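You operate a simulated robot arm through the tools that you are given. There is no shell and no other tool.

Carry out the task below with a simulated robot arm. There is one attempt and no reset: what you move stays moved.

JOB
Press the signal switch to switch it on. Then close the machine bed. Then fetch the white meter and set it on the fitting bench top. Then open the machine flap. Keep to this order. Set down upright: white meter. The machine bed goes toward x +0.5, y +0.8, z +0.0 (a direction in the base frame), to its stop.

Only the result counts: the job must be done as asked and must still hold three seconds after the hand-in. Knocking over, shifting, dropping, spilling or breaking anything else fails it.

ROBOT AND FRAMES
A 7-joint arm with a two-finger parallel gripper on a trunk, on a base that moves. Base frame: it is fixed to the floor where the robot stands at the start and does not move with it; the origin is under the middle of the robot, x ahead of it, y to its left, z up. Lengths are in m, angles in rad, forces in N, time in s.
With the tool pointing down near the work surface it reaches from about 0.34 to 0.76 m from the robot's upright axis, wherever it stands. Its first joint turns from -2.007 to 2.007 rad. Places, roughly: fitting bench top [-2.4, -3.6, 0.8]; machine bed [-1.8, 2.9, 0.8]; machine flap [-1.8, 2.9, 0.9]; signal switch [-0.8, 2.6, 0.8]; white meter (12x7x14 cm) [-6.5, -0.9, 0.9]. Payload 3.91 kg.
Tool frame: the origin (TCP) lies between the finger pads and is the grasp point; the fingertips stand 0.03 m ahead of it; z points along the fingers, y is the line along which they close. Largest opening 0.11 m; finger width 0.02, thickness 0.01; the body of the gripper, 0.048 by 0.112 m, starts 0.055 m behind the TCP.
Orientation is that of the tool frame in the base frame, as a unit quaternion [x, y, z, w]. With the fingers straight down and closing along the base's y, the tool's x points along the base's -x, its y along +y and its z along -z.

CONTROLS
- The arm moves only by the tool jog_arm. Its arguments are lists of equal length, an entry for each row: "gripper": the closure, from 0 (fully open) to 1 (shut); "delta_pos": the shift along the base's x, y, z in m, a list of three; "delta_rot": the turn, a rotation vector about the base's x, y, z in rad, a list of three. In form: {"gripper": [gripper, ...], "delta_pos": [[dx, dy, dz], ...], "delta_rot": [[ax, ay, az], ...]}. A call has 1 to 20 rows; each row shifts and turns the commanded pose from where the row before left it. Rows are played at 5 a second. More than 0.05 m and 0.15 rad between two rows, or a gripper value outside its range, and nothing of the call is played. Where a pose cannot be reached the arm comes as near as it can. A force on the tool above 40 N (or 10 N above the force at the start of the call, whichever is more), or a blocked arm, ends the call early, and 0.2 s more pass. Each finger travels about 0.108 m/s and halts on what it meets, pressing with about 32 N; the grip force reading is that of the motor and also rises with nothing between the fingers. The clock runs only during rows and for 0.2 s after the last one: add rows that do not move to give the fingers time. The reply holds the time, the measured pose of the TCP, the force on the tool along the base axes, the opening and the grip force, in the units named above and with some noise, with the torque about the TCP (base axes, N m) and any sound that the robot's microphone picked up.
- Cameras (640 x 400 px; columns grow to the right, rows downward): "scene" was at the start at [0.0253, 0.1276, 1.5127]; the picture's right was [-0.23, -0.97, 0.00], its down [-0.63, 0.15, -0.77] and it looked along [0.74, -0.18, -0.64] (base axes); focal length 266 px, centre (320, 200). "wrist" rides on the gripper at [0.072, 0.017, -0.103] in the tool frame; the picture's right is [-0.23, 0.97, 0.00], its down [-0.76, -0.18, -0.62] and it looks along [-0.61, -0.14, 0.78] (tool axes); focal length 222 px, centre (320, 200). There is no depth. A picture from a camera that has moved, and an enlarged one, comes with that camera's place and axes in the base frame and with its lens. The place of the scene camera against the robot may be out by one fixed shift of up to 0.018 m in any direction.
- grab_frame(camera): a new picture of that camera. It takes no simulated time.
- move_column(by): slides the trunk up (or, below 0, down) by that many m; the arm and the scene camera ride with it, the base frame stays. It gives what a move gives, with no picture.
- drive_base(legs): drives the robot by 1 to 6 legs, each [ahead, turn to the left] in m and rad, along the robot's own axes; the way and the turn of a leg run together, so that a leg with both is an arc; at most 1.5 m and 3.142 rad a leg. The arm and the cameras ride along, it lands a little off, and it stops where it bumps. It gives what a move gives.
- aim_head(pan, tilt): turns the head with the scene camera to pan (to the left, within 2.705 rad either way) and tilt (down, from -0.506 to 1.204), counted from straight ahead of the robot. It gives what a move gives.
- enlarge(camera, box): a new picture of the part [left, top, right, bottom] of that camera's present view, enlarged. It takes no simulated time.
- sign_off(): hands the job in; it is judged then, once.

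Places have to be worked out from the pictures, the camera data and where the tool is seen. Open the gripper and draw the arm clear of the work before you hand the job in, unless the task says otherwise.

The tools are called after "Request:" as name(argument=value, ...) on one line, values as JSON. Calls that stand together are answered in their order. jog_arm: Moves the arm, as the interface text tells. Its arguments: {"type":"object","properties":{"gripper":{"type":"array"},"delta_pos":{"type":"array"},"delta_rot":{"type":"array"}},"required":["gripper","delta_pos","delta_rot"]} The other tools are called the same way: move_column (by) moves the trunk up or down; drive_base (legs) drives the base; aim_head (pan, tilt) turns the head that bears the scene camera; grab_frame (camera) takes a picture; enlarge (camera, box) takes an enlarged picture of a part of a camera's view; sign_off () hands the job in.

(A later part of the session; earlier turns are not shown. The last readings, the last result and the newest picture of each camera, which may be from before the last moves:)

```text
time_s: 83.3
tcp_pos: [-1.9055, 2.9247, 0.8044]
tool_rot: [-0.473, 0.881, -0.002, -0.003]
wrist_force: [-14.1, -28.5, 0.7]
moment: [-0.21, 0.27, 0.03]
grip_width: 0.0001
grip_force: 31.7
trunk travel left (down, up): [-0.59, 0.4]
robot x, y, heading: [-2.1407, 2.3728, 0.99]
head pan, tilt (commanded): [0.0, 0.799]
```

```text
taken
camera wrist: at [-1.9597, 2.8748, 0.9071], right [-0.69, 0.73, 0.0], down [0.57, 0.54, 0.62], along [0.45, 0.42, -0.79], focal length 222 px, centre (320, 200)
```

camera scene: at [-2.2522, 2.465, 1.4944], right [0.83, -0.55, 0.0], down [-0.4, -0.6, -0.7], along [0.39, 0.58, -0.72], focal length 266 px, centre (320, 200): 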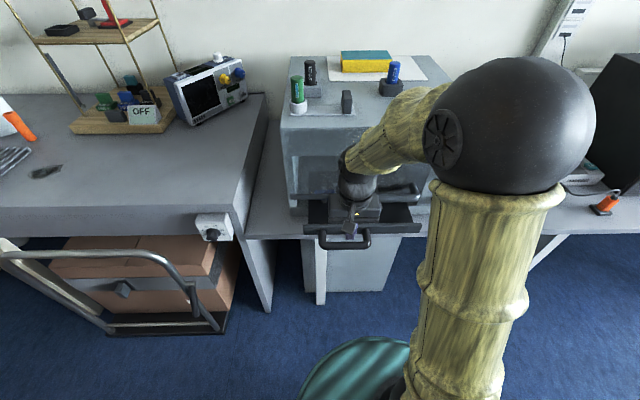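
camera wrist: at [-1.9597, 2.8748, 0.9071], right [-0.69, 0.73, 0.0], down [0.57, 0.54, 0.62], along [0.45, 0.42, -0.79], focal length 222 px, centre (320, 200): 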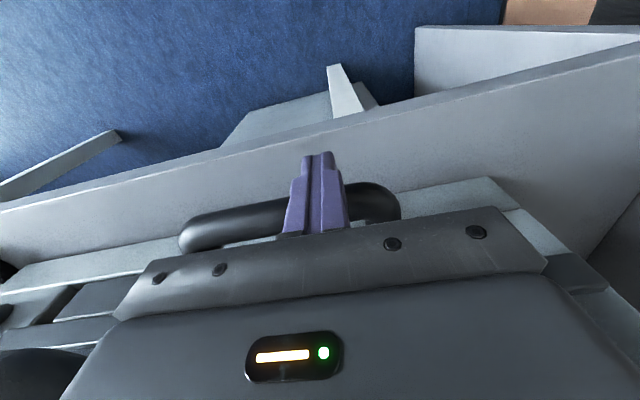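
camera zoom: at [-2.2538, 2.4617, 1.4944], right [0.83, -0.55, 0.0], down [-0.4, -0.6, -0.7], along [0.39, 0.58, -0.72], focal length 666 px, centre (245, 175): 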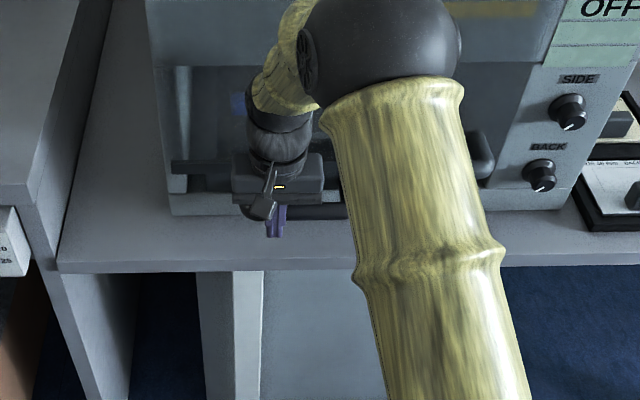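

The force rose to 32 N with almost no moment, so the bed is against its stop. I back away and raise the arm to verify.

Request:
jog_arm(gripper=[1, 1, 1, 1, 1, 1, 1, 1], delta_pos=[[-0.0053, -0.0085, 0], [-0.0106, -0.017, 0], [-0.016, -0.0254, 0], [-0.016, -0.0254, 0], [-0.016, -0.0254, 0.02], [0, 0, 0.04], [0, 0, 0.04], [0, 0, 0.04]], delta_rot=[[0, 0, 0], [0, 0, 0], [0, 0, 0], [0, 0, 0], [0, 0, 0], [0, 0, 0], [0, 0, 0], [0, 0, 0]])

Request:
move_column(by=0.36)

Request:
grab_frame(camera="wrist")

Request:
grab_frame(camera="scene")

```text
time_s: 85.1
tcp_pos: [-1.964, 2.8263, 0.9449]
tool_rot: [-0.473, 0.881, 0.0, 0.0]
wrist_force: [0.6, 0.3, 0.3]
moment: [-0.01, 0.03, -0.02]
grip_width: 0.0
grip_force: 32.8
trunk travel left (down, up): [-0.59, 0.4]
robot x, y, heading: [-2.1378, 2.3721, 0.981]
head pan, tilt (commanded): [0.0, 0.799]
```

```text
time_s: 88.6
tcp_pos: [-1.9639, 2.827, 1.304]
tool_rot: [-0.473, 0.881, 0.0, 0.0]
wrist_force: [0.0, -0.7, -0.5]
moment: [0.01, 0.03, 0.03]
grip_width: 0.0
grip_force: 32.1
trunk travel left (down, up): [-0.95, 0.04]
robot x, y, heading: [-2.14, 2.3702, 0.987]
head pan, tilt (commanded): [0.0, 0.799]
```

```text
taken
camera wrist: at [-2.0185, 2.7765, 1.4066], right [-0.69, 0.73, 0.0], down [0.57, 0.54, 0.62], along [0.45, 0.43, -0.78], focal length 222 px, centre (320, 200)
```

wrist: 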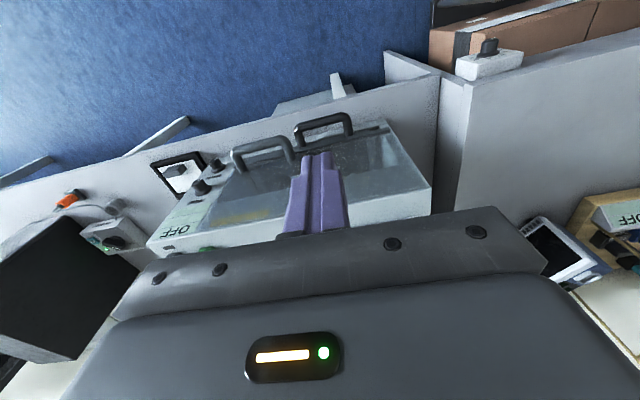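

```text
taken
camera scene: at [-2.2521, 2.4652, 1.8543], right [0.83, -0.55, 0.0], down [-0.4, -0.6, -0.7], along [0.39, 0.58, -0.72], focal length 266 px, centre (320, 200)
```

scene: 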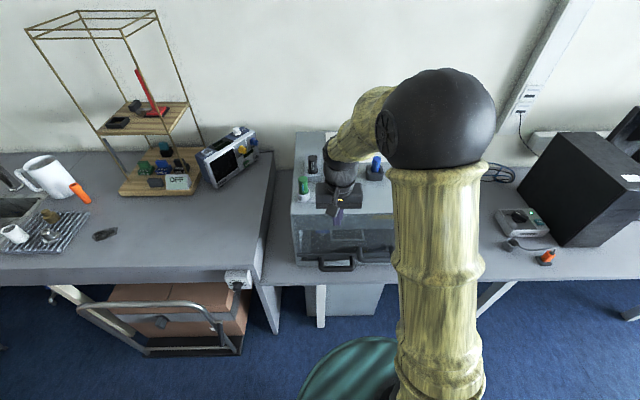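

The bed is in. I zoom in to confirm, and to study the flap for later.

Request:
enlarge(camera="wrist", box=[130, 80, 450, 260])

Request:
enlarge(camera="scene", box=[280, 170, 400, 280])

```text
2.00 times, centred on (290, 170) of wrist
camera zoom: at [-2.0185, 2.7765, 1.4066], right [-0.69, 0.73, 0.0], down [0.57, 0.54, 0.62], along [0.45, 0.43, -0.78], focal length 444 px, centre (380, 260)
```

zoom: 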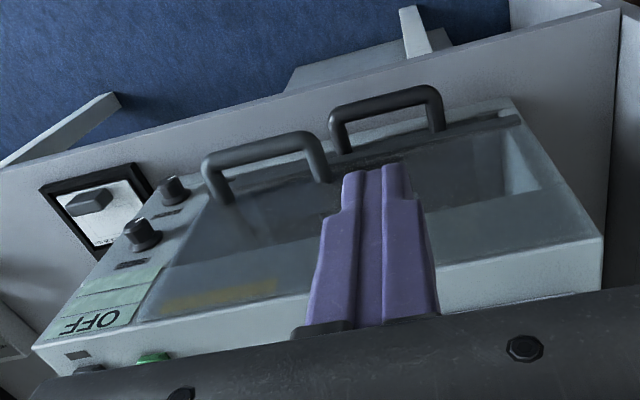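

```text
3.64 times, centred on (340, 225) of scene
camera zoom: at [-2.2521, 2.4652, 1.8543], right [0.83, -0.55, 0.0], down [-0.4, -0.6, -0.7], along [0.39, 0.58, -0.72], focal length 969 px, centre (247, 109)
```

zoom: 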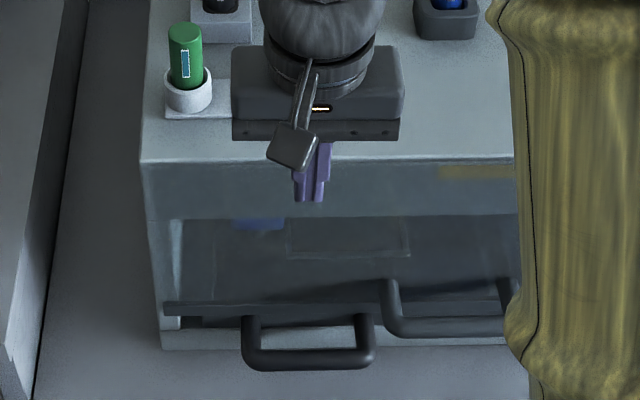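

Bed closed. Now for the white meter: I first look toward it from the raised head.

Request:
aim_head(pan=2.65, tilt=0.3)

Request:
grab_frame(camera="scene")

Request:
aim_head(pan=1.6, tilt=0.4)

Request:
grab_frame(camera="scene")

Request:
aim_head(pan=-2.6, tilt=0.3)

Request:
grab_frame(camera="scene")

```text
time_s: 91.0
tcp_pos: [-1.9642, 2.8262, 1.3035]
tool_rot: [-0.472, 0.882, 0.0, 0.0]
wrist_force: [0.5, 0.0, -0.5]
moment: [-0.02, 0.02, 0.03]
grip_width: 0.0
grip_force: 32.1
trunk travel left (down, up): [-0.95, 0.04]
robot x, y, heading: [-2.1392, 2.3687, 0.98]
head pan, tilt (commanded): [2.649, 0.3]
```

```text
taken
camera scene: at [-2.379, 2.3537, 1.8987], right [-0.47, 0.88, 0.0], down [0.26, 0.14, -0.96], along [-0.84, -0.45, -0.3], focal length 266 px, centre (320, 200)
```

scene: 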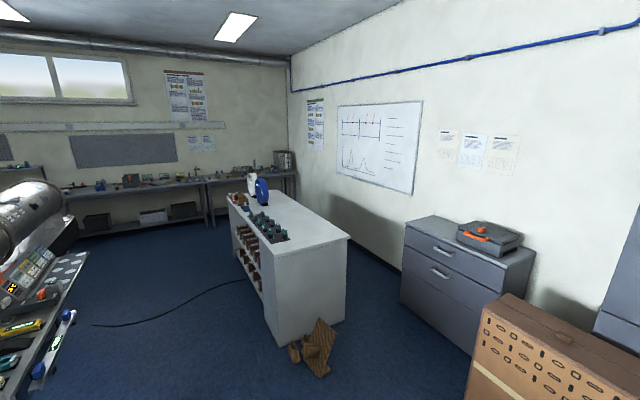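

```text
time_s: 92.3
tcp_pos: [-1.9651, 2.8267, 1.3031]
tool_rot: [-0.472, 0.881, 0.0, 0.001]
wrist_force: [0.0, 0.5, -0.1]
moment: [-0.04, -0.02, -0.01]
grip_width: 0.0001
grip_force: 32.3
trunk travel left (down, up): [-0.95, 0.04]
robot x, y, heading: [-2.1393, 2.3718, 0.986]
head pan, tilt (commanded): [1.6, 0.4]
```

```text
taken
camera scene: at [-2.3755, 2.4467, 1.8895], right [0.53, 0.85, 0.0], down [0.33, -0.21, -0.92], along [-0.78, 0.49, -0.39], focal length 266 px, centre (320, 200)
```

scene: 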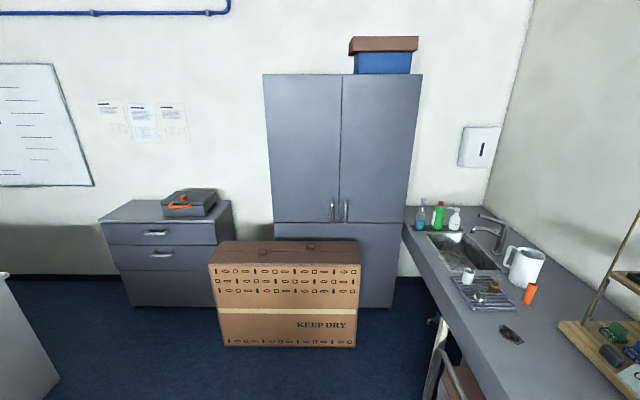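

```text
time_s: 95.7
tcp_pos: [-1.9648, 2.8255, 1.3042]
tool_rot: [-0.472, 0.881, -0.001, 0.0]
wrist_force: [-0.5, 0.5, 1.2]
moment: [-0.03, -0.03, -0.01]
grip_width: 0.0
grip_force: 32.6
trunk travel left (down, up): [-0.95, 0.04]
robot x, y, heading: [-2.1397, 2.3673, 0.981]
head pan, tilt (commanded): [-2.601, 0.3]
```

```text
taken
camera scene: at [-2.3008, 2.3046, 1.8987], right [-1.0, 0.04, 0.0], down [0.01, 0.3, -0.96], along [-0.04, -0.95, -0.3], focal length 266 px, centre (320, 200)
```

scene: 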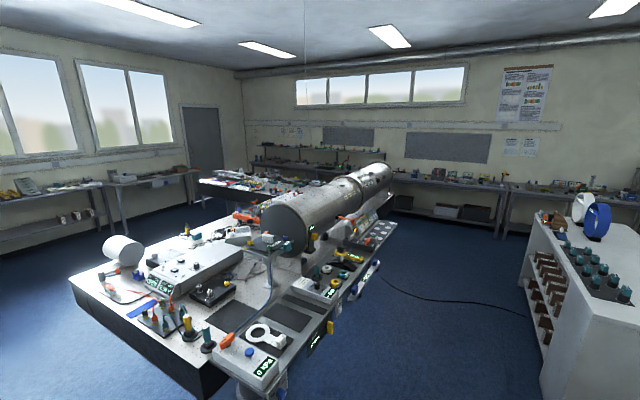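

Request:
enlarge(camera="scene", box=[240, 130, 640, 240])

Request:
aim_head(pan=2.65, tilt=0.3)

Request:
enlarge(camera="scene", box=[180, 130, 320, 250])

Request:
enlarge(camera="scene", box=[0, 140, 220, 340])

```text
1.60 times, centred on (440, 185) of scene
camera zoom: at [-2.3008, 2.3046, 1.8987], right [-1.0, 0.04, 0.0], down [0.01, 0.3, -0.96], along [-0.04, -0.95, -0.3], focal length 426 px, centre (128, 224)
```

zoom: 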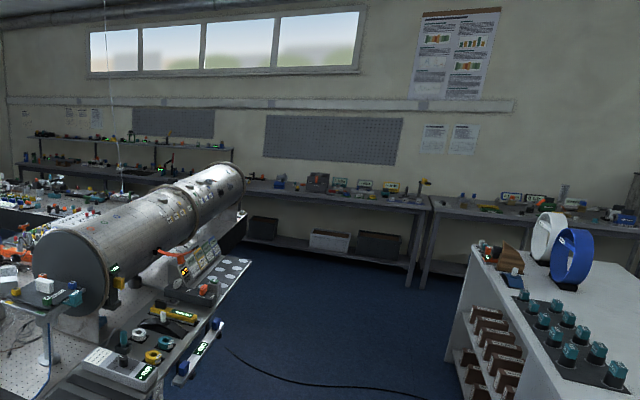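

```text
time_s: 99.8
tcp_pos: [-1.964, 2.8264, 1.3029]
tool_rot: [-0.473, 0.881, 0.0, 0.0]
wrist_force: [0.0, -0.1, 1.1]
moment: [-0.02, 0.03, 0.0]
grip_width: 0.0003
grip_force: 31.8
trunk travel left (down, up): [-0.95, 0.04]
robot x, y, heading: [-2.1403, 2.3671, 0.98]
head pan, tilt (commanded): [2.649, 0.3]
```

```text
3.33 times, centred on (250, 190) of scene
camera zoom: at [-2.379, 2.3537, 1.8987], right [-0.47, 0.88, 0.0], down [0.26, 0.14, -0.96], along [-0.84, -0.45, -0.3], focal length 888 px, centre (553, 233)
```

zoom: 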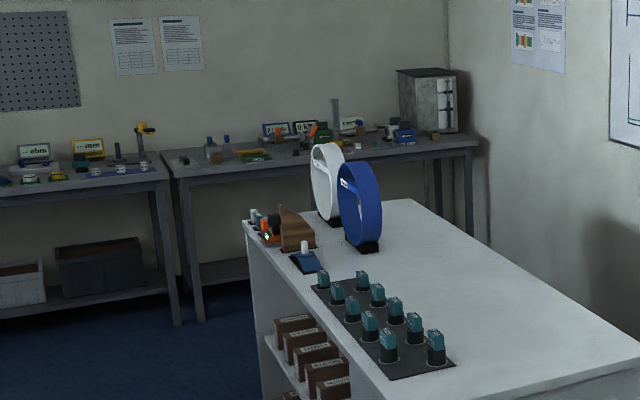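

```text
2.00 times, centred on (110, 240) of scene
camera zoom: at [-2.379, 2.3537, 1.8987], right [-0.47, 0.88, 0.0], down [0.26, 0.14, -0.96], along [-0.84, -0.45, -0.3], focal length 533 px, centre (740, 120)
```

zoom: 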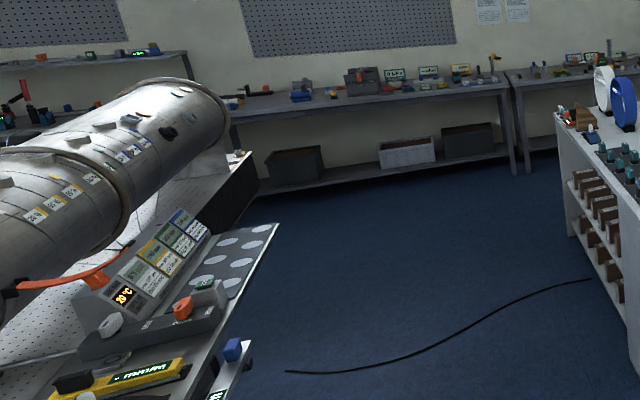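

The meters stand on the far wall bench, and a cable lies across the aisle between the optical table and the island. I look down to judge the robot's footprint before choosing a route.

Request:
aim_head(pan=2.2, tilt=1.2)

Request:
grab_frame(camera="scene")

Request:
aim_head(pan=2.3, tilt=0.5)

Request:
grab_frame(camera="scene")

```text
time_s: 101.0
tcp_pos: [-1.9647, 2.8261, 1.3052]
tool_rot: [-0.472, 0.881, 0.0, 0.0]
wrist_force: [0.2, 0.1, 0.8]
moment: [-0.04, -0.03, 0.01]
grip_width: 0.0
grip_force: 31.7
trunk travel left (down, up): [-0.95, 0.04]
robot x, y, heading: [-2.1383, 2.3715, 0.982]
head pan, tilt (commanded): [2.201, 1.201]
```

```text
taken
camera scene: at [-2.3527, 2.3953, 1.8267], right [-0.04, 1.0, 0.0], down [0.93, 0.04, -0.36], along [-0.36, -0.02, -0.93], focal length 266 px, centre (320, 200)
```

scene: 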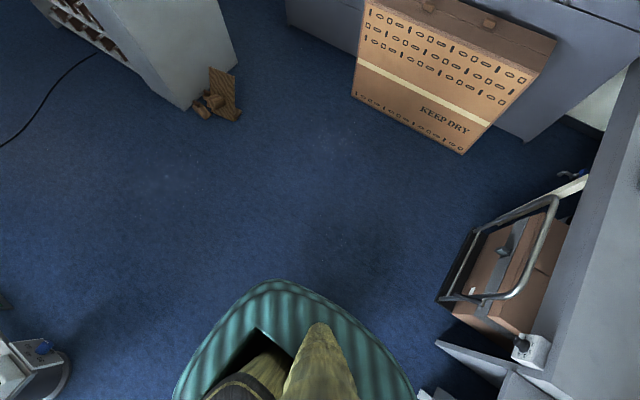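

```text
time_s: 102.0
tcp_pos: [-1.9635, 2.826, 1.3041]
tool_rot: [-0.473, 0.881, 0.0, 0.0]
wrist_force: [-0.2, 0.8, 2.2]
moment: [0.03, -0.02, 0.01]
grip_width: 0.0
grip_force: 32.2
trunk travel left (down, up): [-0.95, 0.04]
robot x, y, heading: [-2.1385, 2.3707, 0.989]
head pan, tilt (commanded): [2.3, 0.499]
```

```text
taken
camera scene: at [-2.3868, 2.3848, 1.8802], right [-0.14, 0.99, 0.0], down [0.47, 0.07, -0.88], along [-0.87, -0.13, -0.48], focal length 266 px, centre (320, 200)
```

scene: 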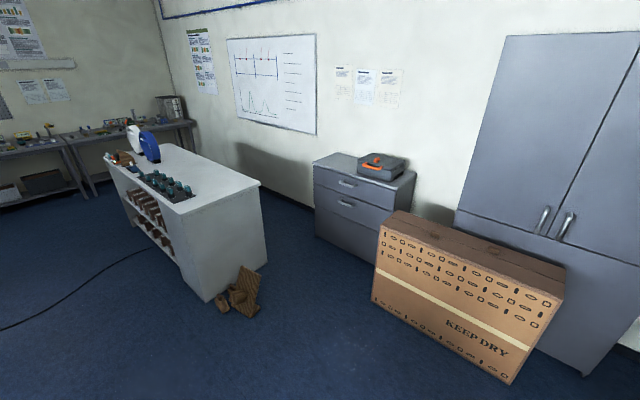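

The body radius looks to be about 0.27 m. I check the eastern and southern aisles as an alternative that avoids the cable.

Request:
aim_head(pan=-2.15, tilt=0.3)

Request:
grab_frame(camera="scene")

Request:
enlarge(camera="scene", box=[150, 120, 450, 300])

```text
time_s: 105.6
tcp_pos: [-1.9639, 2.8253, 1.303]
tool_rot: [-0.472, 0.882, 0.001, 0.0]
wrist_force: [-0.6, 0.1, -0.7]
moment: [-0.01, 0.02, 0.01]
grip_width: 0.0
grip_force: 31.9
trunk travel left (down, up): [-0.95, 0.04]
robot x, y, heading: [-2.1368, 2.3666, 0.987]
head pan, tilt (commanded): [-2.15, 0.3]
```

```text
taken
camera scene: at [-2.2598, 2.3121, 1.8987], right [-0.92, -0.39, 0.0], down [-0.12, 0.27, -0.96], along [0.38, -0.88, -0.3], focal length 266 px, centre (320, 200)
```

scene: 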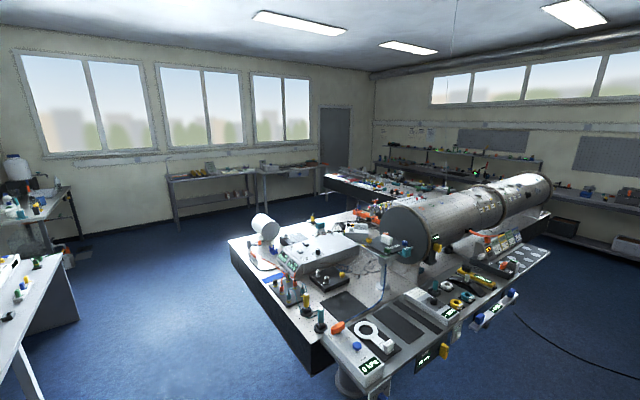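

```text
2.13 times, centred on (300, 210) of scene
camera zoom: at [-2.2598, 2.3121, 1.8987], right [-0.92, -0.39, 0.0], down [-0.12, 0.27, -0.96], along [0.38, -0.88, -0.3], focal length 568 px, centre (363, 179)
```

zoom: 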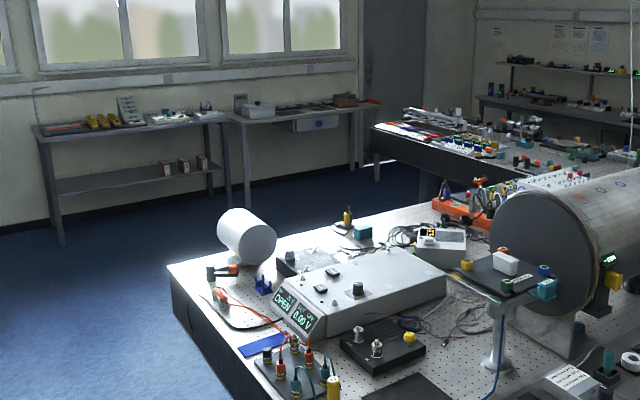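

I choose to avoid the cable and try the west gap between the island and the drawers, about 0.75 m wide. I drive to its mouth and look down that aisle first.

Request:
drive_base(legs=[[0, 2.383], [1.19, 0], [0, -0.372], [1.03, 0]])

Request:
aim_head(pan=1.0, tilt=0.6)

Request:
grab_frame(camera="scene")

```text
time_s: 128.4
tcp_pos: [-4.7927, 2.0571, 1.3042]
tool_rot: [0.999, -0.04, 0.0, 0.0]
wrist_force: [0.0, -0.1, 0.1]
moment: [0.03, -0.01, 0.0]
grip_width: 0.0
grip_force: 31.9
trunk travel left (down, up): [-0.95, 0.04]
robot x, y, heading: [-4.3069, 2.1247, 3.061]
head pan, tilt (commanded): [-2.15, 0.3]
```

```text
time_s: 131.1
tcp_pos: [-4.7925, 2.0578, 1.3039]
tool_rot: [0.999, -0.039, 0.0, 0.0]
wrist_force: [-0.3, -0.1, -0.1]
moment: [0.03, 0.0, 0.04]
grip_width: 0.0
grip_force: 32.2
trunk travel left (down, up): [-0.95, 0.04]
robot x, y, heading: [-4.308, 2.1294, 3.066]
head pan, tilt (commanded): [1.0, 0.6]
```

```text
taken
camera scene: at [-4.3116, 1.8943, 1.8712], right [-0.8, 0.61, 0.0], down [0.34, 0.45, -0.83], along [-0.5, -0.66, -0.57], focal length 266 px, centre (320, 200)
```

scene: 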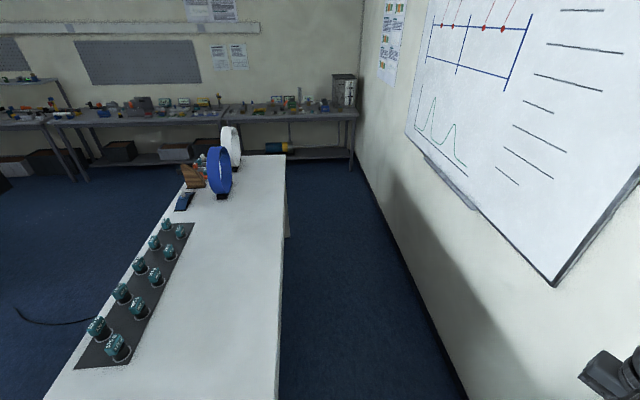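

The west aisle floor is clear, about 1.0 m wide. I check the drawers' corner and island corner more closely before passing.

Request:
aim_head(pan=0.3, tilt=0.9)

Request:
grab_frame(camera="scene")

Request:
aim_head(pan=1.1, tilt=1.1)

Request:
grab_frame(camera="scene")

```text
time_s: 132.2
tcp_pos: [-4.7934, 2.0575, 1.3035]
tool_rot: [0.999, -0.04, 0.001, 0.0]
wrist_force: [1.0, 0.4, -0.1]
moment: [-0.01, -0.02, 0.03]
grip_width: 0.0002
grip_force: 32.0
trunk travel left (down, up): [-0.95, 0.04]
robot x, y, heading: [-4.3093, 2.1258, 3.063]
head pan, tilt (commanded): [0.3, 0.901]
```

```text
taken
camera scene: at [-4.3317, 1.9479, 1.8464], right [-0.22, 0.98, 0.0], down [0.76, 0.17, -0.62], along [-0.61, -0.14, -0.78], focal length 266 px, centre (320, 200)
```

scene: 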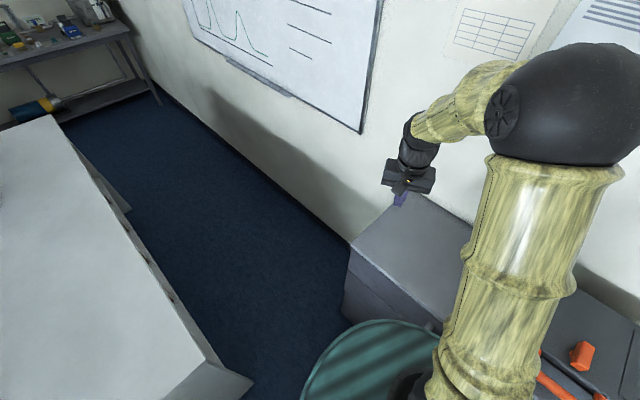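

```text
time_s: 133.3
tcp_pos: [-4.7926, 2.0588, 1.3034]
tool_rot: [0.999, -0.04, -0.001, 0.0]
wrist_force: [0.1, 0.1, -0.6]
moment: [0.0, -0.01, -0.05]
grip_width: 0.0004
grip_force: 32.2
trunk travel left (down, up): [-0.95, 0.04]
robot x, y, heading: [-4.3055, 2.127, 3.061]
head pan, tilt (commanded): [1.1, 1.1]
```

```text
taken
camera scene: at [-4.2912, 1.9109, 1.8326], right [-0.85, 0.52, 0.0], down [0.47, 0.76, -0.45], along [-0.24, -0.39, -0.89], focal length 266 px, centre (320, 200)
```

scene: 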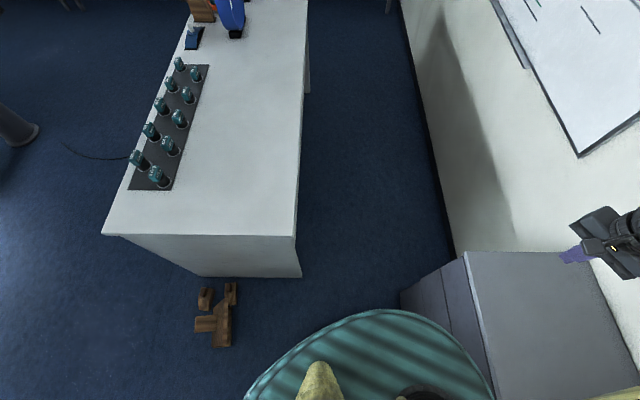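

The west gap is roughly 0.63 m between corners, against a body about 0.5 m wide, and I am lined up about 0.5 m before its middle (-4.63, 1.76). I turn first and check the heading before passing.

Request:
drive_base(legs=[[0, 0.925]])

Request:
aim_head(pan=0.0, tilt=1.2)

Request:
grab_frame(camera="scene")

```text
time_s: 137.1
tcp_pos: [-4.5448, 1.6973, 1.3031]
tool_rot: [0.912, 0.41, 0.0, 0.0]
wrist_force: [-0.3, -0.2, -1.0]
moment: [-0.01, 0.0, -0.01]
grip_width: 0.0001
grip_force: 31.7
trunk travel left (down, up): [-0.95, 0.04]
robot x, y, heading: [-4.308, 2.1278, -2.295]
head pan, tilt (commanded): [1.1, 1.1]
```

```text
time_s: 138.4
tcp_pos: [-4.5453, 1.6979, 1.3042]
tool_rot: [0.912, 0.41, 0.0, 0.0]
wrist_force: [0.5, 0.2, 0.4]
moment: [0.0, 0.0, -0.01]
grip_width: 0.0
grip_force: 32.1
trunk travel left (down, up): [-0.95, 0.04]
robot x, y, heading: [-4.3096, 2.1261, -2.299]
head pan, tilt (commanded): [0.0, 1.201]
```

```text
taken
camera scene: at [-4.1885, 2.0232, 1.8266], right [-0.75, 0.66, 0.0], down [0.62, 0.7, -0.36], along [-0.24, -0.27, -0.93], focal length 266 px, centre (320, 200)
```

scene: 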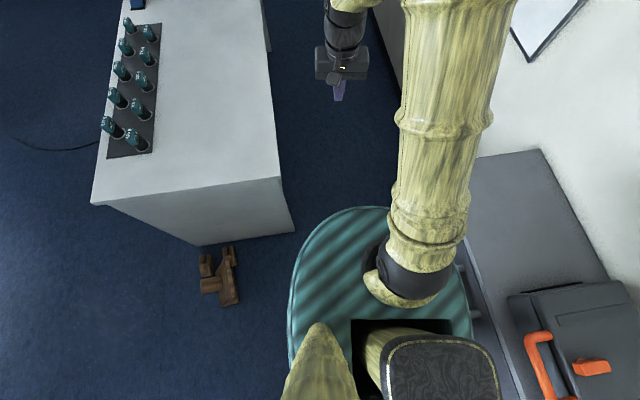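

The body is a drum of radius about 0.24 m, and the heading points right at the gap's middle. I drive through in two short legs, checking between them.

Request:
drive_base(legs=[[0.3, 0.0]])

Request:
aim_head(pan=-0.7, tilt=1.2)

Request:
grab_frame(camera="scene")

Request:
aim_head(pan=0.7, tilt=1.2)

Request:
grab_frame(camera="scene")

```text
time_s: 140.7
tcp_pos: [-4.7442, 1.4749, 1.3044]
tool_rot: [0.912, 0.41, 0.0, 0.001]
wrist_force: [0.1, -0.7, -0.7]
moment: [-0.02, -0.01, -0.02]
grip_width: 0.0001
grip_force: 31.7
trunk travel left (down, up): [-0.95, 0.04]
robot x, y, heading: [-4.5053, 1.9032, -2.295]
head pan, tilt (commanded): [0.0, 1.201]
```

```text
time_s: 141.8
tcp_pos: [-4.7436, 1.4761, 1.3029]
tool_rot: [0.912, 0.409, 0.0, 0.0]
wrist_force: [-0.1, -0.6, -0.6]
moment: [-0.03, 0.01, -0.01]
grip_width: 0.0002
grip_force: 31.8
trunk travel left (down, up): [-0.95, 0.04]
robot x, y, heading: [-4.5057, 1.907, -2.297]
head pan, tilt (commanded): [-0.7, 1.201]
```

```text
taken
camera scene: at [-4.4049, 1.8338, 1.8266], right [-0.14, 0.99, 0.0], down [0.92, 0.13, -0.36], along [-0.36, -0.05, -0.93], focal length 266 px, centre (320, 200)
```

scene: 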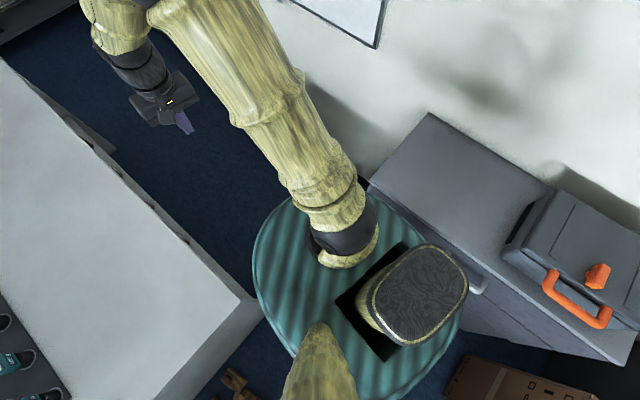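

```text
time_s: 143.3
tcp_pos: [-4.7442, 1.4762, 1.3054]
tool_rot: [0.912, 0.409, -0.001, 0.0]
wrist_force: [0.2, 0.4, -0.5]
moment: [-0.03, -0.01, 0.0]
grip_width: 0.0
grip_force: 32.7
trunk travel left (down, up): [-0.95, 0.04]
robot x, y, heading: [-4.5042, 1.9046, -2.295]
head pan, tilt (commanded): [0.7, 1.201]
```

```text
taken
camera scene: at [-4.3512, 1.7861, 1.8266], right [-1.0, 0.03, 0.0], down [0.03, 0.93, -0.36], along [-0.01, -0.36, -0.93], focal length 266 px, centre (320, 200)
```

scene: 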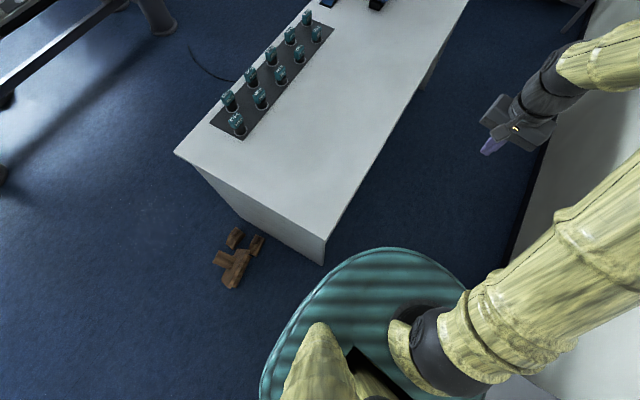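

Both corners clear the path by about 0.31 m against a 0.24 m radius. I drive on into the west aisle, then turn down along it and stop short of the bench to look.

Request:
drive_base(legs=[[0.4, 0.0]])

Request:
drive_base(legs=[[0.9, 0.0], [0, 0.168], [0.6, 0.0]])

Request:
aim_head(pan=0.0, tilt=0.5)

Request:
grab_frame(camera="scene")

```text
time_s: 146.2
tcp_pos: [-5.0136, 1.1696, 1.3038]
tool_rot: [0.912, 0.41, -0.001, 0.0]
wrist_force: [0.4, 0.5, -0.7]
moment: [0.01, -0.04, 0.01]
grip_width: 0.0
grip_force: 31.7
trunk travel left (down, up): [-0.95, 0.04]
robot x, y, heading: [-4.775, 1.6013, -2.296]
head pan, tilt (commanded): [0.7, 1.201]
```

```text
time_s: 156.0
tcp_pos: [-5.827, -0.0517, 1.3023]
tool_rot: [0.87, 0.493, -0.001, 0.0]
wrist_force: [0.2, -0.2, -0.1]
moment: [0.0, 0.01, -0.01]
grip_width: 0.0
grip_force: 31.9
trunk travel left (down, up): [-0.95, 0.04]
robot x, y, heading: [-5.6733, 0.4145, -2.109]
head pan, tilt (commanded): [0.7, 1.201]
```

```text
time_s: 157.1
tcp_pos: [-5.8278, -0.0512, 1.3037]
tool_rot: [0.87, 0.493, -0.001, 0.0]
wrist_force: [0.3, -0.1, -0.4]
moment: [-0.02, -0.01, 0.01]
grip_width: 0.0
grip_force: 32.4
trunk travel left (down, up): [-0.95, 0.04]
robot x, y, heading: [-5.674, 0.4153, -2.11]
head pan, tilt (commanded): [0.0, 0.499]
```

```text
taken
camera scene: at [-5.5562, 0.3039, 1.8802], right [-0.86, 0.51, 0.0], down [0.25, 0.41, -0.88], along [-0.45, -0.75, -0.48], focal length 266 px, centre (320, 200)
```

scene: 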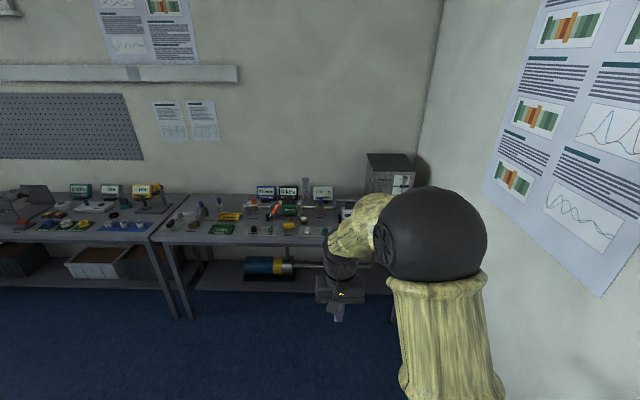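

Request:
enlarge(camera="scene", box=[160, 170, 350, 270])

Request:
enlarge(camera="scene", box=[300, 140, 440, 260])

Request:
enlarge(camera="scene", box=[0, 170, 190, 270])

```text
3.37 times, centred on (255, 220) of scene
camera zoom: at [-5.5562, 0.3039, 1.8802], right [-0.86, 0.51, 0.0], down [0.25, 0.41, -0.88], along [-0.45, -0.75, -0.48], focal length 897 px, centre (539, 133)
```

zoom: 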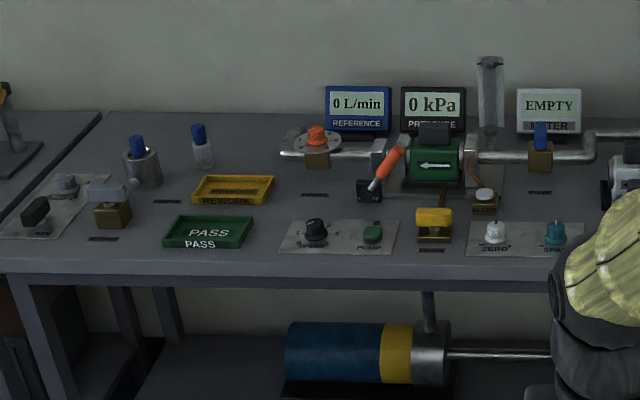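

```text
3.33 times, centred on (370, 200) of scene
camera zoom: at [-5.5562, 0.3039, 1.8802], right [-0.86, 0.51, 0.0], down [0.25, 0.41, -0.88], along [-0.45, -0.75, -0.48], focal length 888 px, centre (153, 200)
```

zoom: 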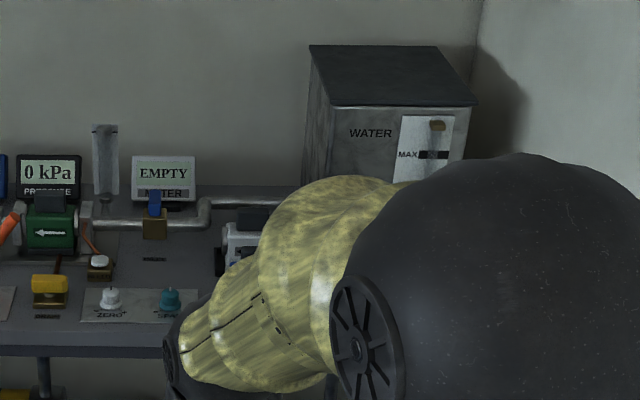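

```text
3.37 times, centred on (95, 220) of scene
camera zoom: at [-5.5562, 0.3039, 1.8802], right [-0.86, 0.51, 0.0], down [0.25, 0.41, -0.88], along [-0.45, -0.75, -0.48], focal length 897 px, centre (1078, 133)
```

zoom: 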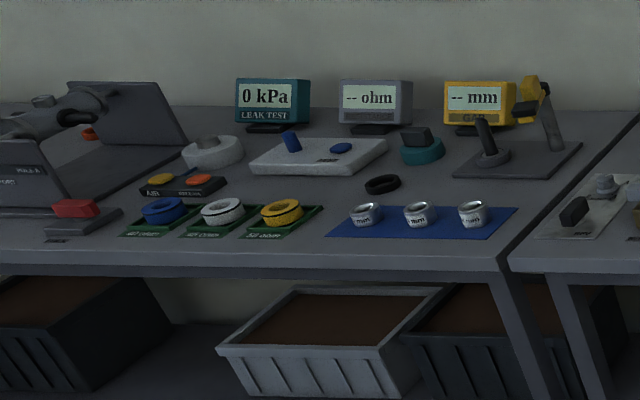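

The white meter should be the white device just behind the arm in this view, right of the blue-handled valve. I drive closer, stopping with the arm still short of the bench, and look with both cameras.

Request:
drive_base(legs=[[0.7, 0.0]])

Request:
aim_head(pan=0.15, tilt=0.75)

Request:
grab_frame(camera="scene")

Request:
grab_frame(camera="wrist")

```text
time_s: 161.5
tcp_pos: [-6.1881, -0.6412, 1.3037]
tool_rot: [0.872, 0.489, 0.001, 0.0]
wrist_force: [0.2, 0.0, -0.2]
moment: [0.01, 0.01, -0.02]
grip_width: 0.0
grip_force: 31.7
trunk travel left (down, up): [-0.95, 0.04]
robot x, y, heading: [-6.0323, -0.1764, -2.122]
head pan, tilt (commanded): [0.0, 0.499]
```

```text
time_s: 162.2
tcp_pos: [-6.188, -0.641, 1.3027]
tool_rot: [0.872, 0.489, 0.0, 0.0]
wrist_force: [-0.2, -0.6, -0.8]
moment: [-0.02, 0.01, 0.04]
grip_width: 0.0003
grip_force: 31.4
trunk travel left (down, up): [-0.95, 0.04]
robot x, y, heading: [-6.031, -0.1762, -2.119]
head pan, tilt (commanded): [0.15, 0.75]
```

```text
taken
camera scene: at [-5.8984, -0.2857, 1.8584], right [-0.92, 0.39, 0.0], down [0.26, 0.63, -0.73], along [-0.28, -0.67, -0.68], focal length 266 px, centre (320, 200)
```

scene: 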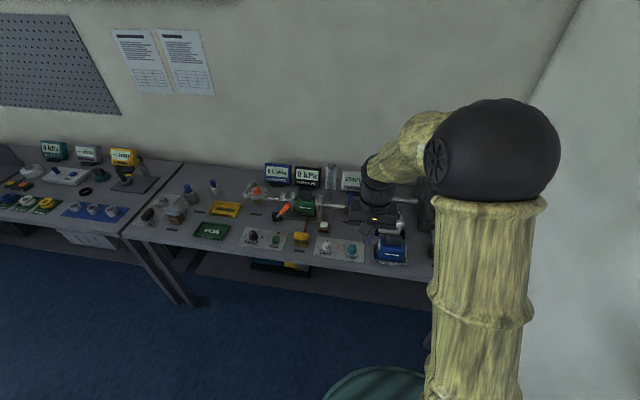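

```text
taken
camera wrist: at [-6.1354, -0.5857, 1.4067], right [0.71, -0.7, 0.0], down [-0.55, -0.56, 0.62], along [-0.44, -0.44, -0.78], focal length 222 px, centre (320, 200)
```

wrist: 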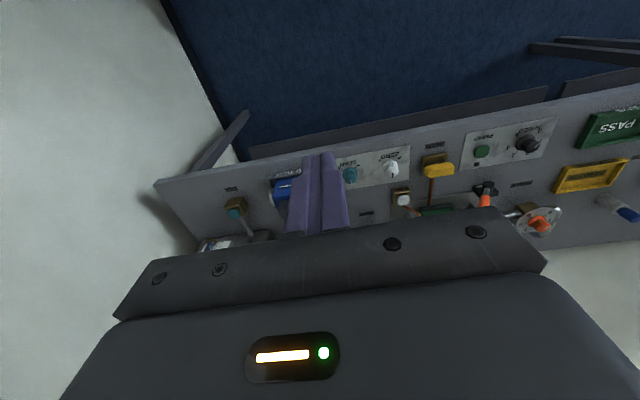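

Request:
enlarge(camera="scene", box=[310, 160, 450, 280])

Request:
enlarge(camera="wrist", box=[140, 100, 420, 270])

```text
3.33 times, centred on (380, 220) of scene
camera zoom: at [-5.8984, -0.2857, 1.8584], right [-0.92, 0.39, 0.0], down [0.26, 0.63, -0.73], along [-0.28, -0.67, -0.68], focal length 888 px, centre (120, 133)
```

zoom: 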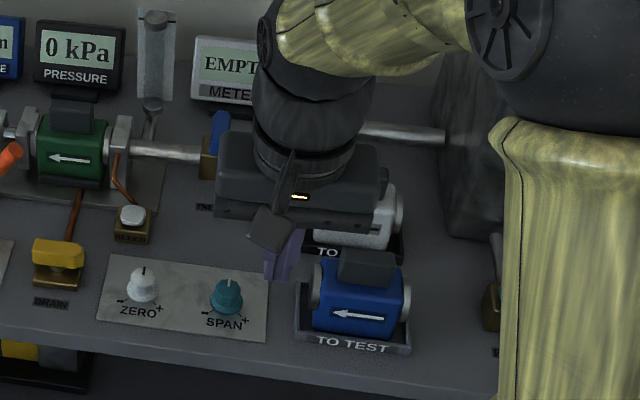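

```text
2.29 times, centred on (280, 185) of wrist
camera zoom: at [-6.1354, -0.5857, 1.4067], right [0.71, -0.7, 0.0], down [-0.55, -0.56, 0.62], along [-0.44, -0.44, -0.78], focal length 508 px, centre (411, 234)
```

zoom: 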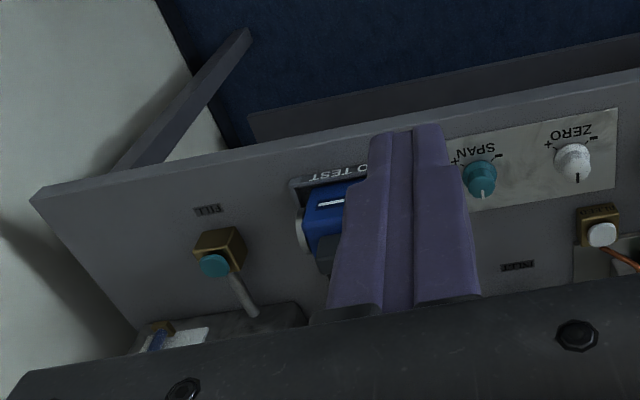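

A blue meter sits in a "TO TEST" tray at the front, and the white one stands in a tray right behind it, hidden by the gripper. I move the arm left out of the way and open the gripper to get a clear view.

Request:
jog_arm(gripper=[0, 0, 0, 0, 0, 0, 0, 0], delta_pos=[[0.034, -0.021, 0], [0.034, -0.021, 0], [0.034, -0.021, 0], [0.034, -0.021, 0], [0.034, -0.021, 0], [0.034, -0.021, 0], [0.034, -0.021, 0], [0.034, -0.021, 0]], delta_rot=[[0, 0, 0], [0, 0, 0], [0, 0, 0], [0, 0, 0], [0, 0, 0], [0, 0, 0], [0, 0, 0], [0, 0, 0]])

Request:
grab_frame(camera="scene")

Request:
grab_frame(camera="wrist")

```text
time_s: 164.1
tcp_pos: [-5.9121, -0.8101, 1.3034]
tool_rot: [0.872, 0.489, -0.001, -0.001]
wrist_force: [-0.2, 0.5, -0.2]
moment: [0.02, 0.01, 0.01]
grip_width: 0.11
grip_force: 0.1
trunk travel left (down, up): [-0.95, 0.04]
robot x, y, heading: [-6.031, -0.1742, -2.117]
head pan, tilt (commanded): [0.15, 0.75]
```

```text
taken
camera scene: at [-5.8962, -0.2875, 1.8581], right [-0.92, 0.39, 0.0], down [0.26, 0.63, -0.73], along [-0.28, -0.67, -0.68], focal length 266 px, centre (320, 200)
```

scene: 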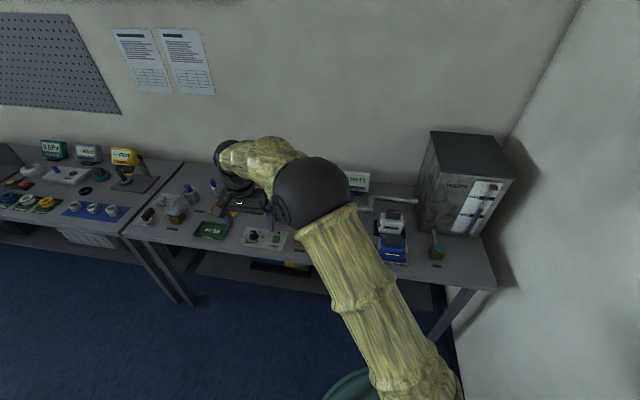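

```text
taken
camera wrist: at [-5.8603, -0.7565, 1.4065], right [0.71, -0.7, 0.0], down [-0.55, -0.56, 0.62], along [-0.44, -0.44, -0.78], focal length 222 px, centre (320, 200)
```

wrist: 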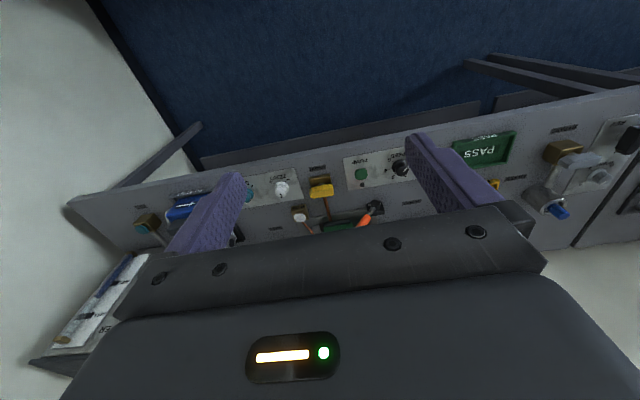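

Request:
enlarge(camera="scene", box=[340, 170, 460, 280])

Request:
aim_head(pan=-0.25, tilt=0.85)

Request:
grab_frame(camera="scene")

Request:
enlarge(camera="scene", box=[260, 100, 420, 230])

```text
3.64 times, centred on (400, 225) of scene
camera zoom: at [-5.8962, -0.2875, 1.8581], right [-0.92, 0.39, 0.0], down [0.26, 0.63, -0.73], along [-0.28, -0.67, -0.68], focal length 969 px, centre (29, 109)
```

zoom: 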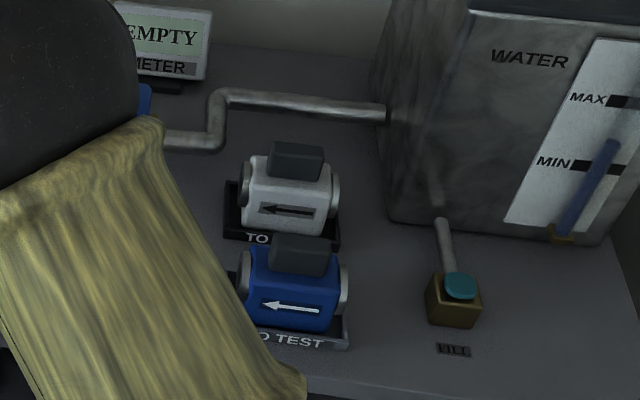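

```text
time_s: 164.9
tcp_pos: [-5.914, -0.8091, 1.3038]
tool_rot: [0.871, 0.49, 0.0, 0.0]
wrist_force: [-0.4, 0.3, -0.2]
moment: [-0.02, -0.02, -0.03]
grip_width: 0.1101
grip_force: 0.0
trunk travel left (down, up): [-0.95, 0.04]
robot x, y, heading: [-6.0307, -0.1754, -2.119]
head pan, tilt (commanded): [-0.25, 0.85]
```

```text
taken
camera scene: at [-5.9216, -0.2647, 1.8503], right [-0.7, 0.71, 0.0], down [0.54, 0.53, -0.66], along [-0.47, -0.46, -0.75], focal length 266 px, centre (320, 200)
```

scene: 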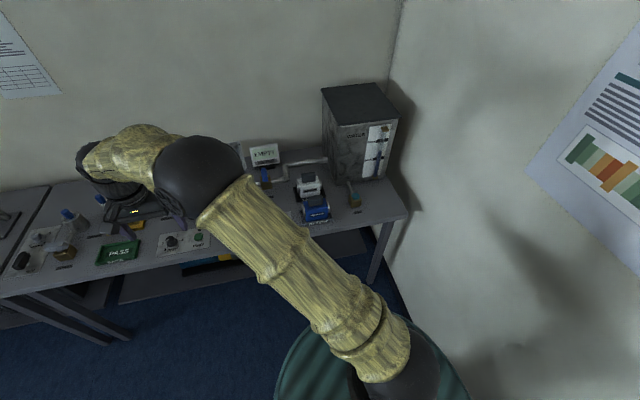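

```text
3.08 times, centred on (340, 165) of scene
camera zoom: at [-5.9216, -0.2647, 1.8503], right [-0.7, 0.71, 0.0], down [0.54, 0.53, -0.66], along [-0.47, -0.46, -0.75], focal length 820 px, centre (258, 308)
```

zoom: 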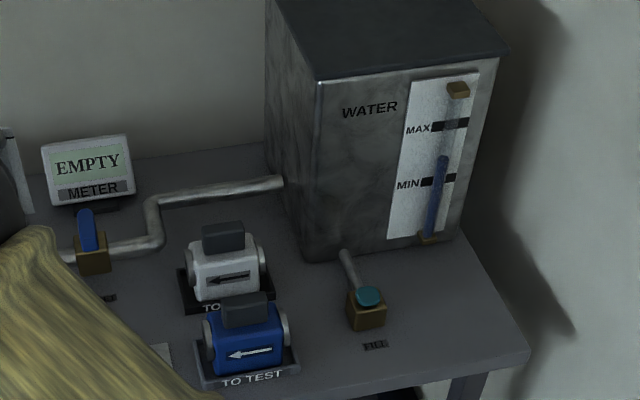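

The white meter has a white body with side flanges and a dark block on top, standing in a tray behind the blue one. I estimate it at about (-6.54, -0.95), so I drive 0.25 m closer and bring the arm toward it while staying high.

Request:
drive_base(legs=[[0.25, 0.0]])

Request:
grab_frame(camera="scene")

```text
time_s: 167.0
tcp_pos: [-6.0445, -1.0253, 1.3043]
tool_rot: [0.871, 0.491, 0.0, 0.001]
wrist_force: [0.2, -0.6, -0.7]
moment: [0.0, -0.02, -0.02]
grip_width: 0.1101
grip_force: 0.1
trunk travel left (down, up): [-0.95, 0.04]
robot x, y, heading: [-6.1607, -0.394, -2.119]
head pan, tilt (commanded): [-0.25, 0.85]
```

```text
taken
camera scene: at [-6.0535, -0.4803, 1.8503], right [-0.7, 0.71, 0.0], down [0.54, 0.53, -0.66], along [-0.47, -0.46, -0.75], focal length 266 px, centre (320, 200)
```

scene: 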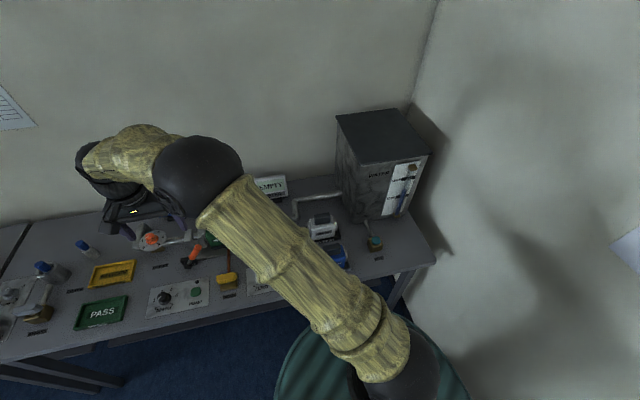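

Request:
enlarge(camera="scene", box=[270, 170, 410, 290])

```text
3.33 times, centred on (340, 230) of scene
camera zoom: at [-6.0535, -0.4803, 1.8503], right [-0.7, 0.71, 0.0], down [0.54, 0.53, -0.66], along [-0.47, -0.46, -0.75], focal length 888 px, centre (253, 100)
```

zoom: 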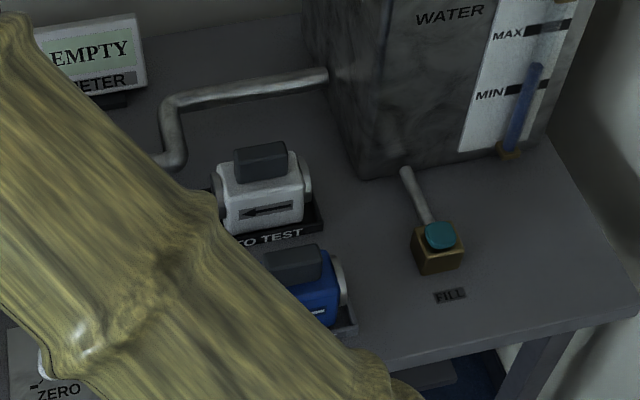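

Triangulating the two scene views puts the meter's top near (-6.517, -0.932, 1.0), with the tank about 16 cm to its right. I move the open gripper over it at 1.3 m height and look with the wrist camera.

Request:
jog_arm(gripper=[0, 0, 0, 0, 0, 0, 0, 0, 0, 0], delta_pos=[[-0.0473, 0.0093, 0], [-0.0473, 0.0093, 0], [-0.0473, 0.0093, 0], [-0.0473, 0.0093, 0], [-0.0473, 0.0093, 0], [-0.0473, 0.0093, 0], [-0.0473, 0.0093, 0], [-0.0473, 0.0093, 0], [-0.0473, 0.0093, 0], [-0.0473, 0.0093, 0]], delta_rot=[[0, 0, 0], [0, 0, 0], [0, 0, 0], [0, 0, 0], [0, 0, 0], [0, 0, 0], [0, 0, 0], [0, 0, 0], [0, 0, 0], [0, 0, 0]])

Request:
grab_frame(camera="wrist")

Request:
enlarge(camera="wrist", box=[220, 20, 420, 180])

Request:
grab_frame(camera="scene")

```text
time_s: 169.2
tcp_pos: [-6.5168, -0.9298, 1.3036]
tool_rot: [0.871, 0.491, 0.001, 0.0]
wrist_force: [0.0, 0.0, -0.2]
moment: [0.03, -0.02, 0.03]
grip_width: 0.11
grip_force: 0.1
trunk travel left (down, up): [-0.95, 0.04]
robot x, y, heading: [-6.1612, -0.3915, -2.116]
head pan, tilt (commanded): [-0.25, 0.85]
```

```text
taken
camera wrist: at [-6.4653, -0.8754, 1.4063], right [0.71, -0.7, 0.0], down [-0.55, -0.56, 0.62], along [-0.43, -0.45, -0.78], focal length 222 px, centre (320, 200)
```

wrist: 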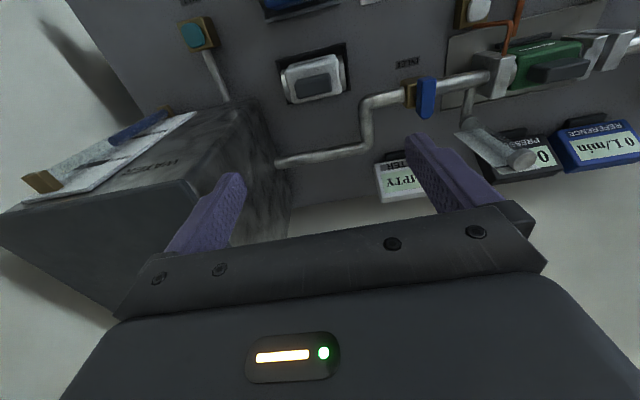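

```text
2.50 times, centred on (320, 100) of wrist
camera zoom: at [-6.4653, -0.8754, 1.4063], right [0.71, -0.7, 0.0], down [-0.55, -0.56, 0.62], along [-0.43, -0.45, -0.78], focal length 555 px, centre (320, 450)
```

zoom: 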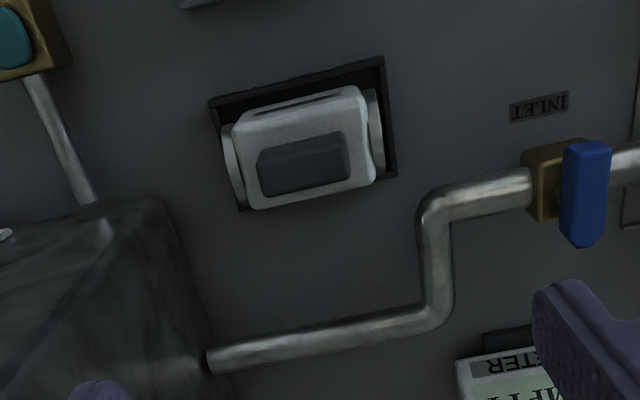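

```text
taken
camera scene: at [-6.0555, -0.4789, 1.8505], right [-0.7, 0.71, 0.0], down [0.54, 0.53, -0.66], along [-0.47, -0.46, -0.75], focal length 266 px, centre (320, 200)
```

scene: 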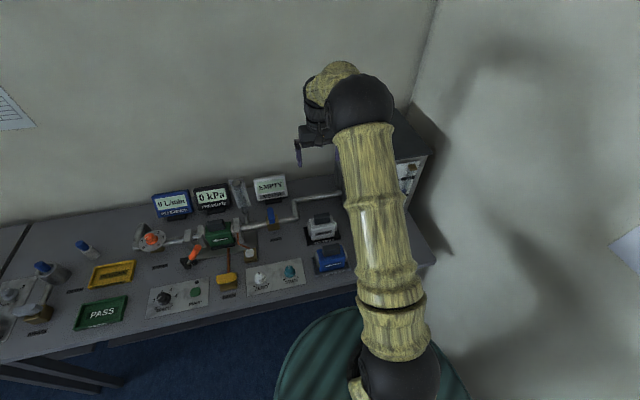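

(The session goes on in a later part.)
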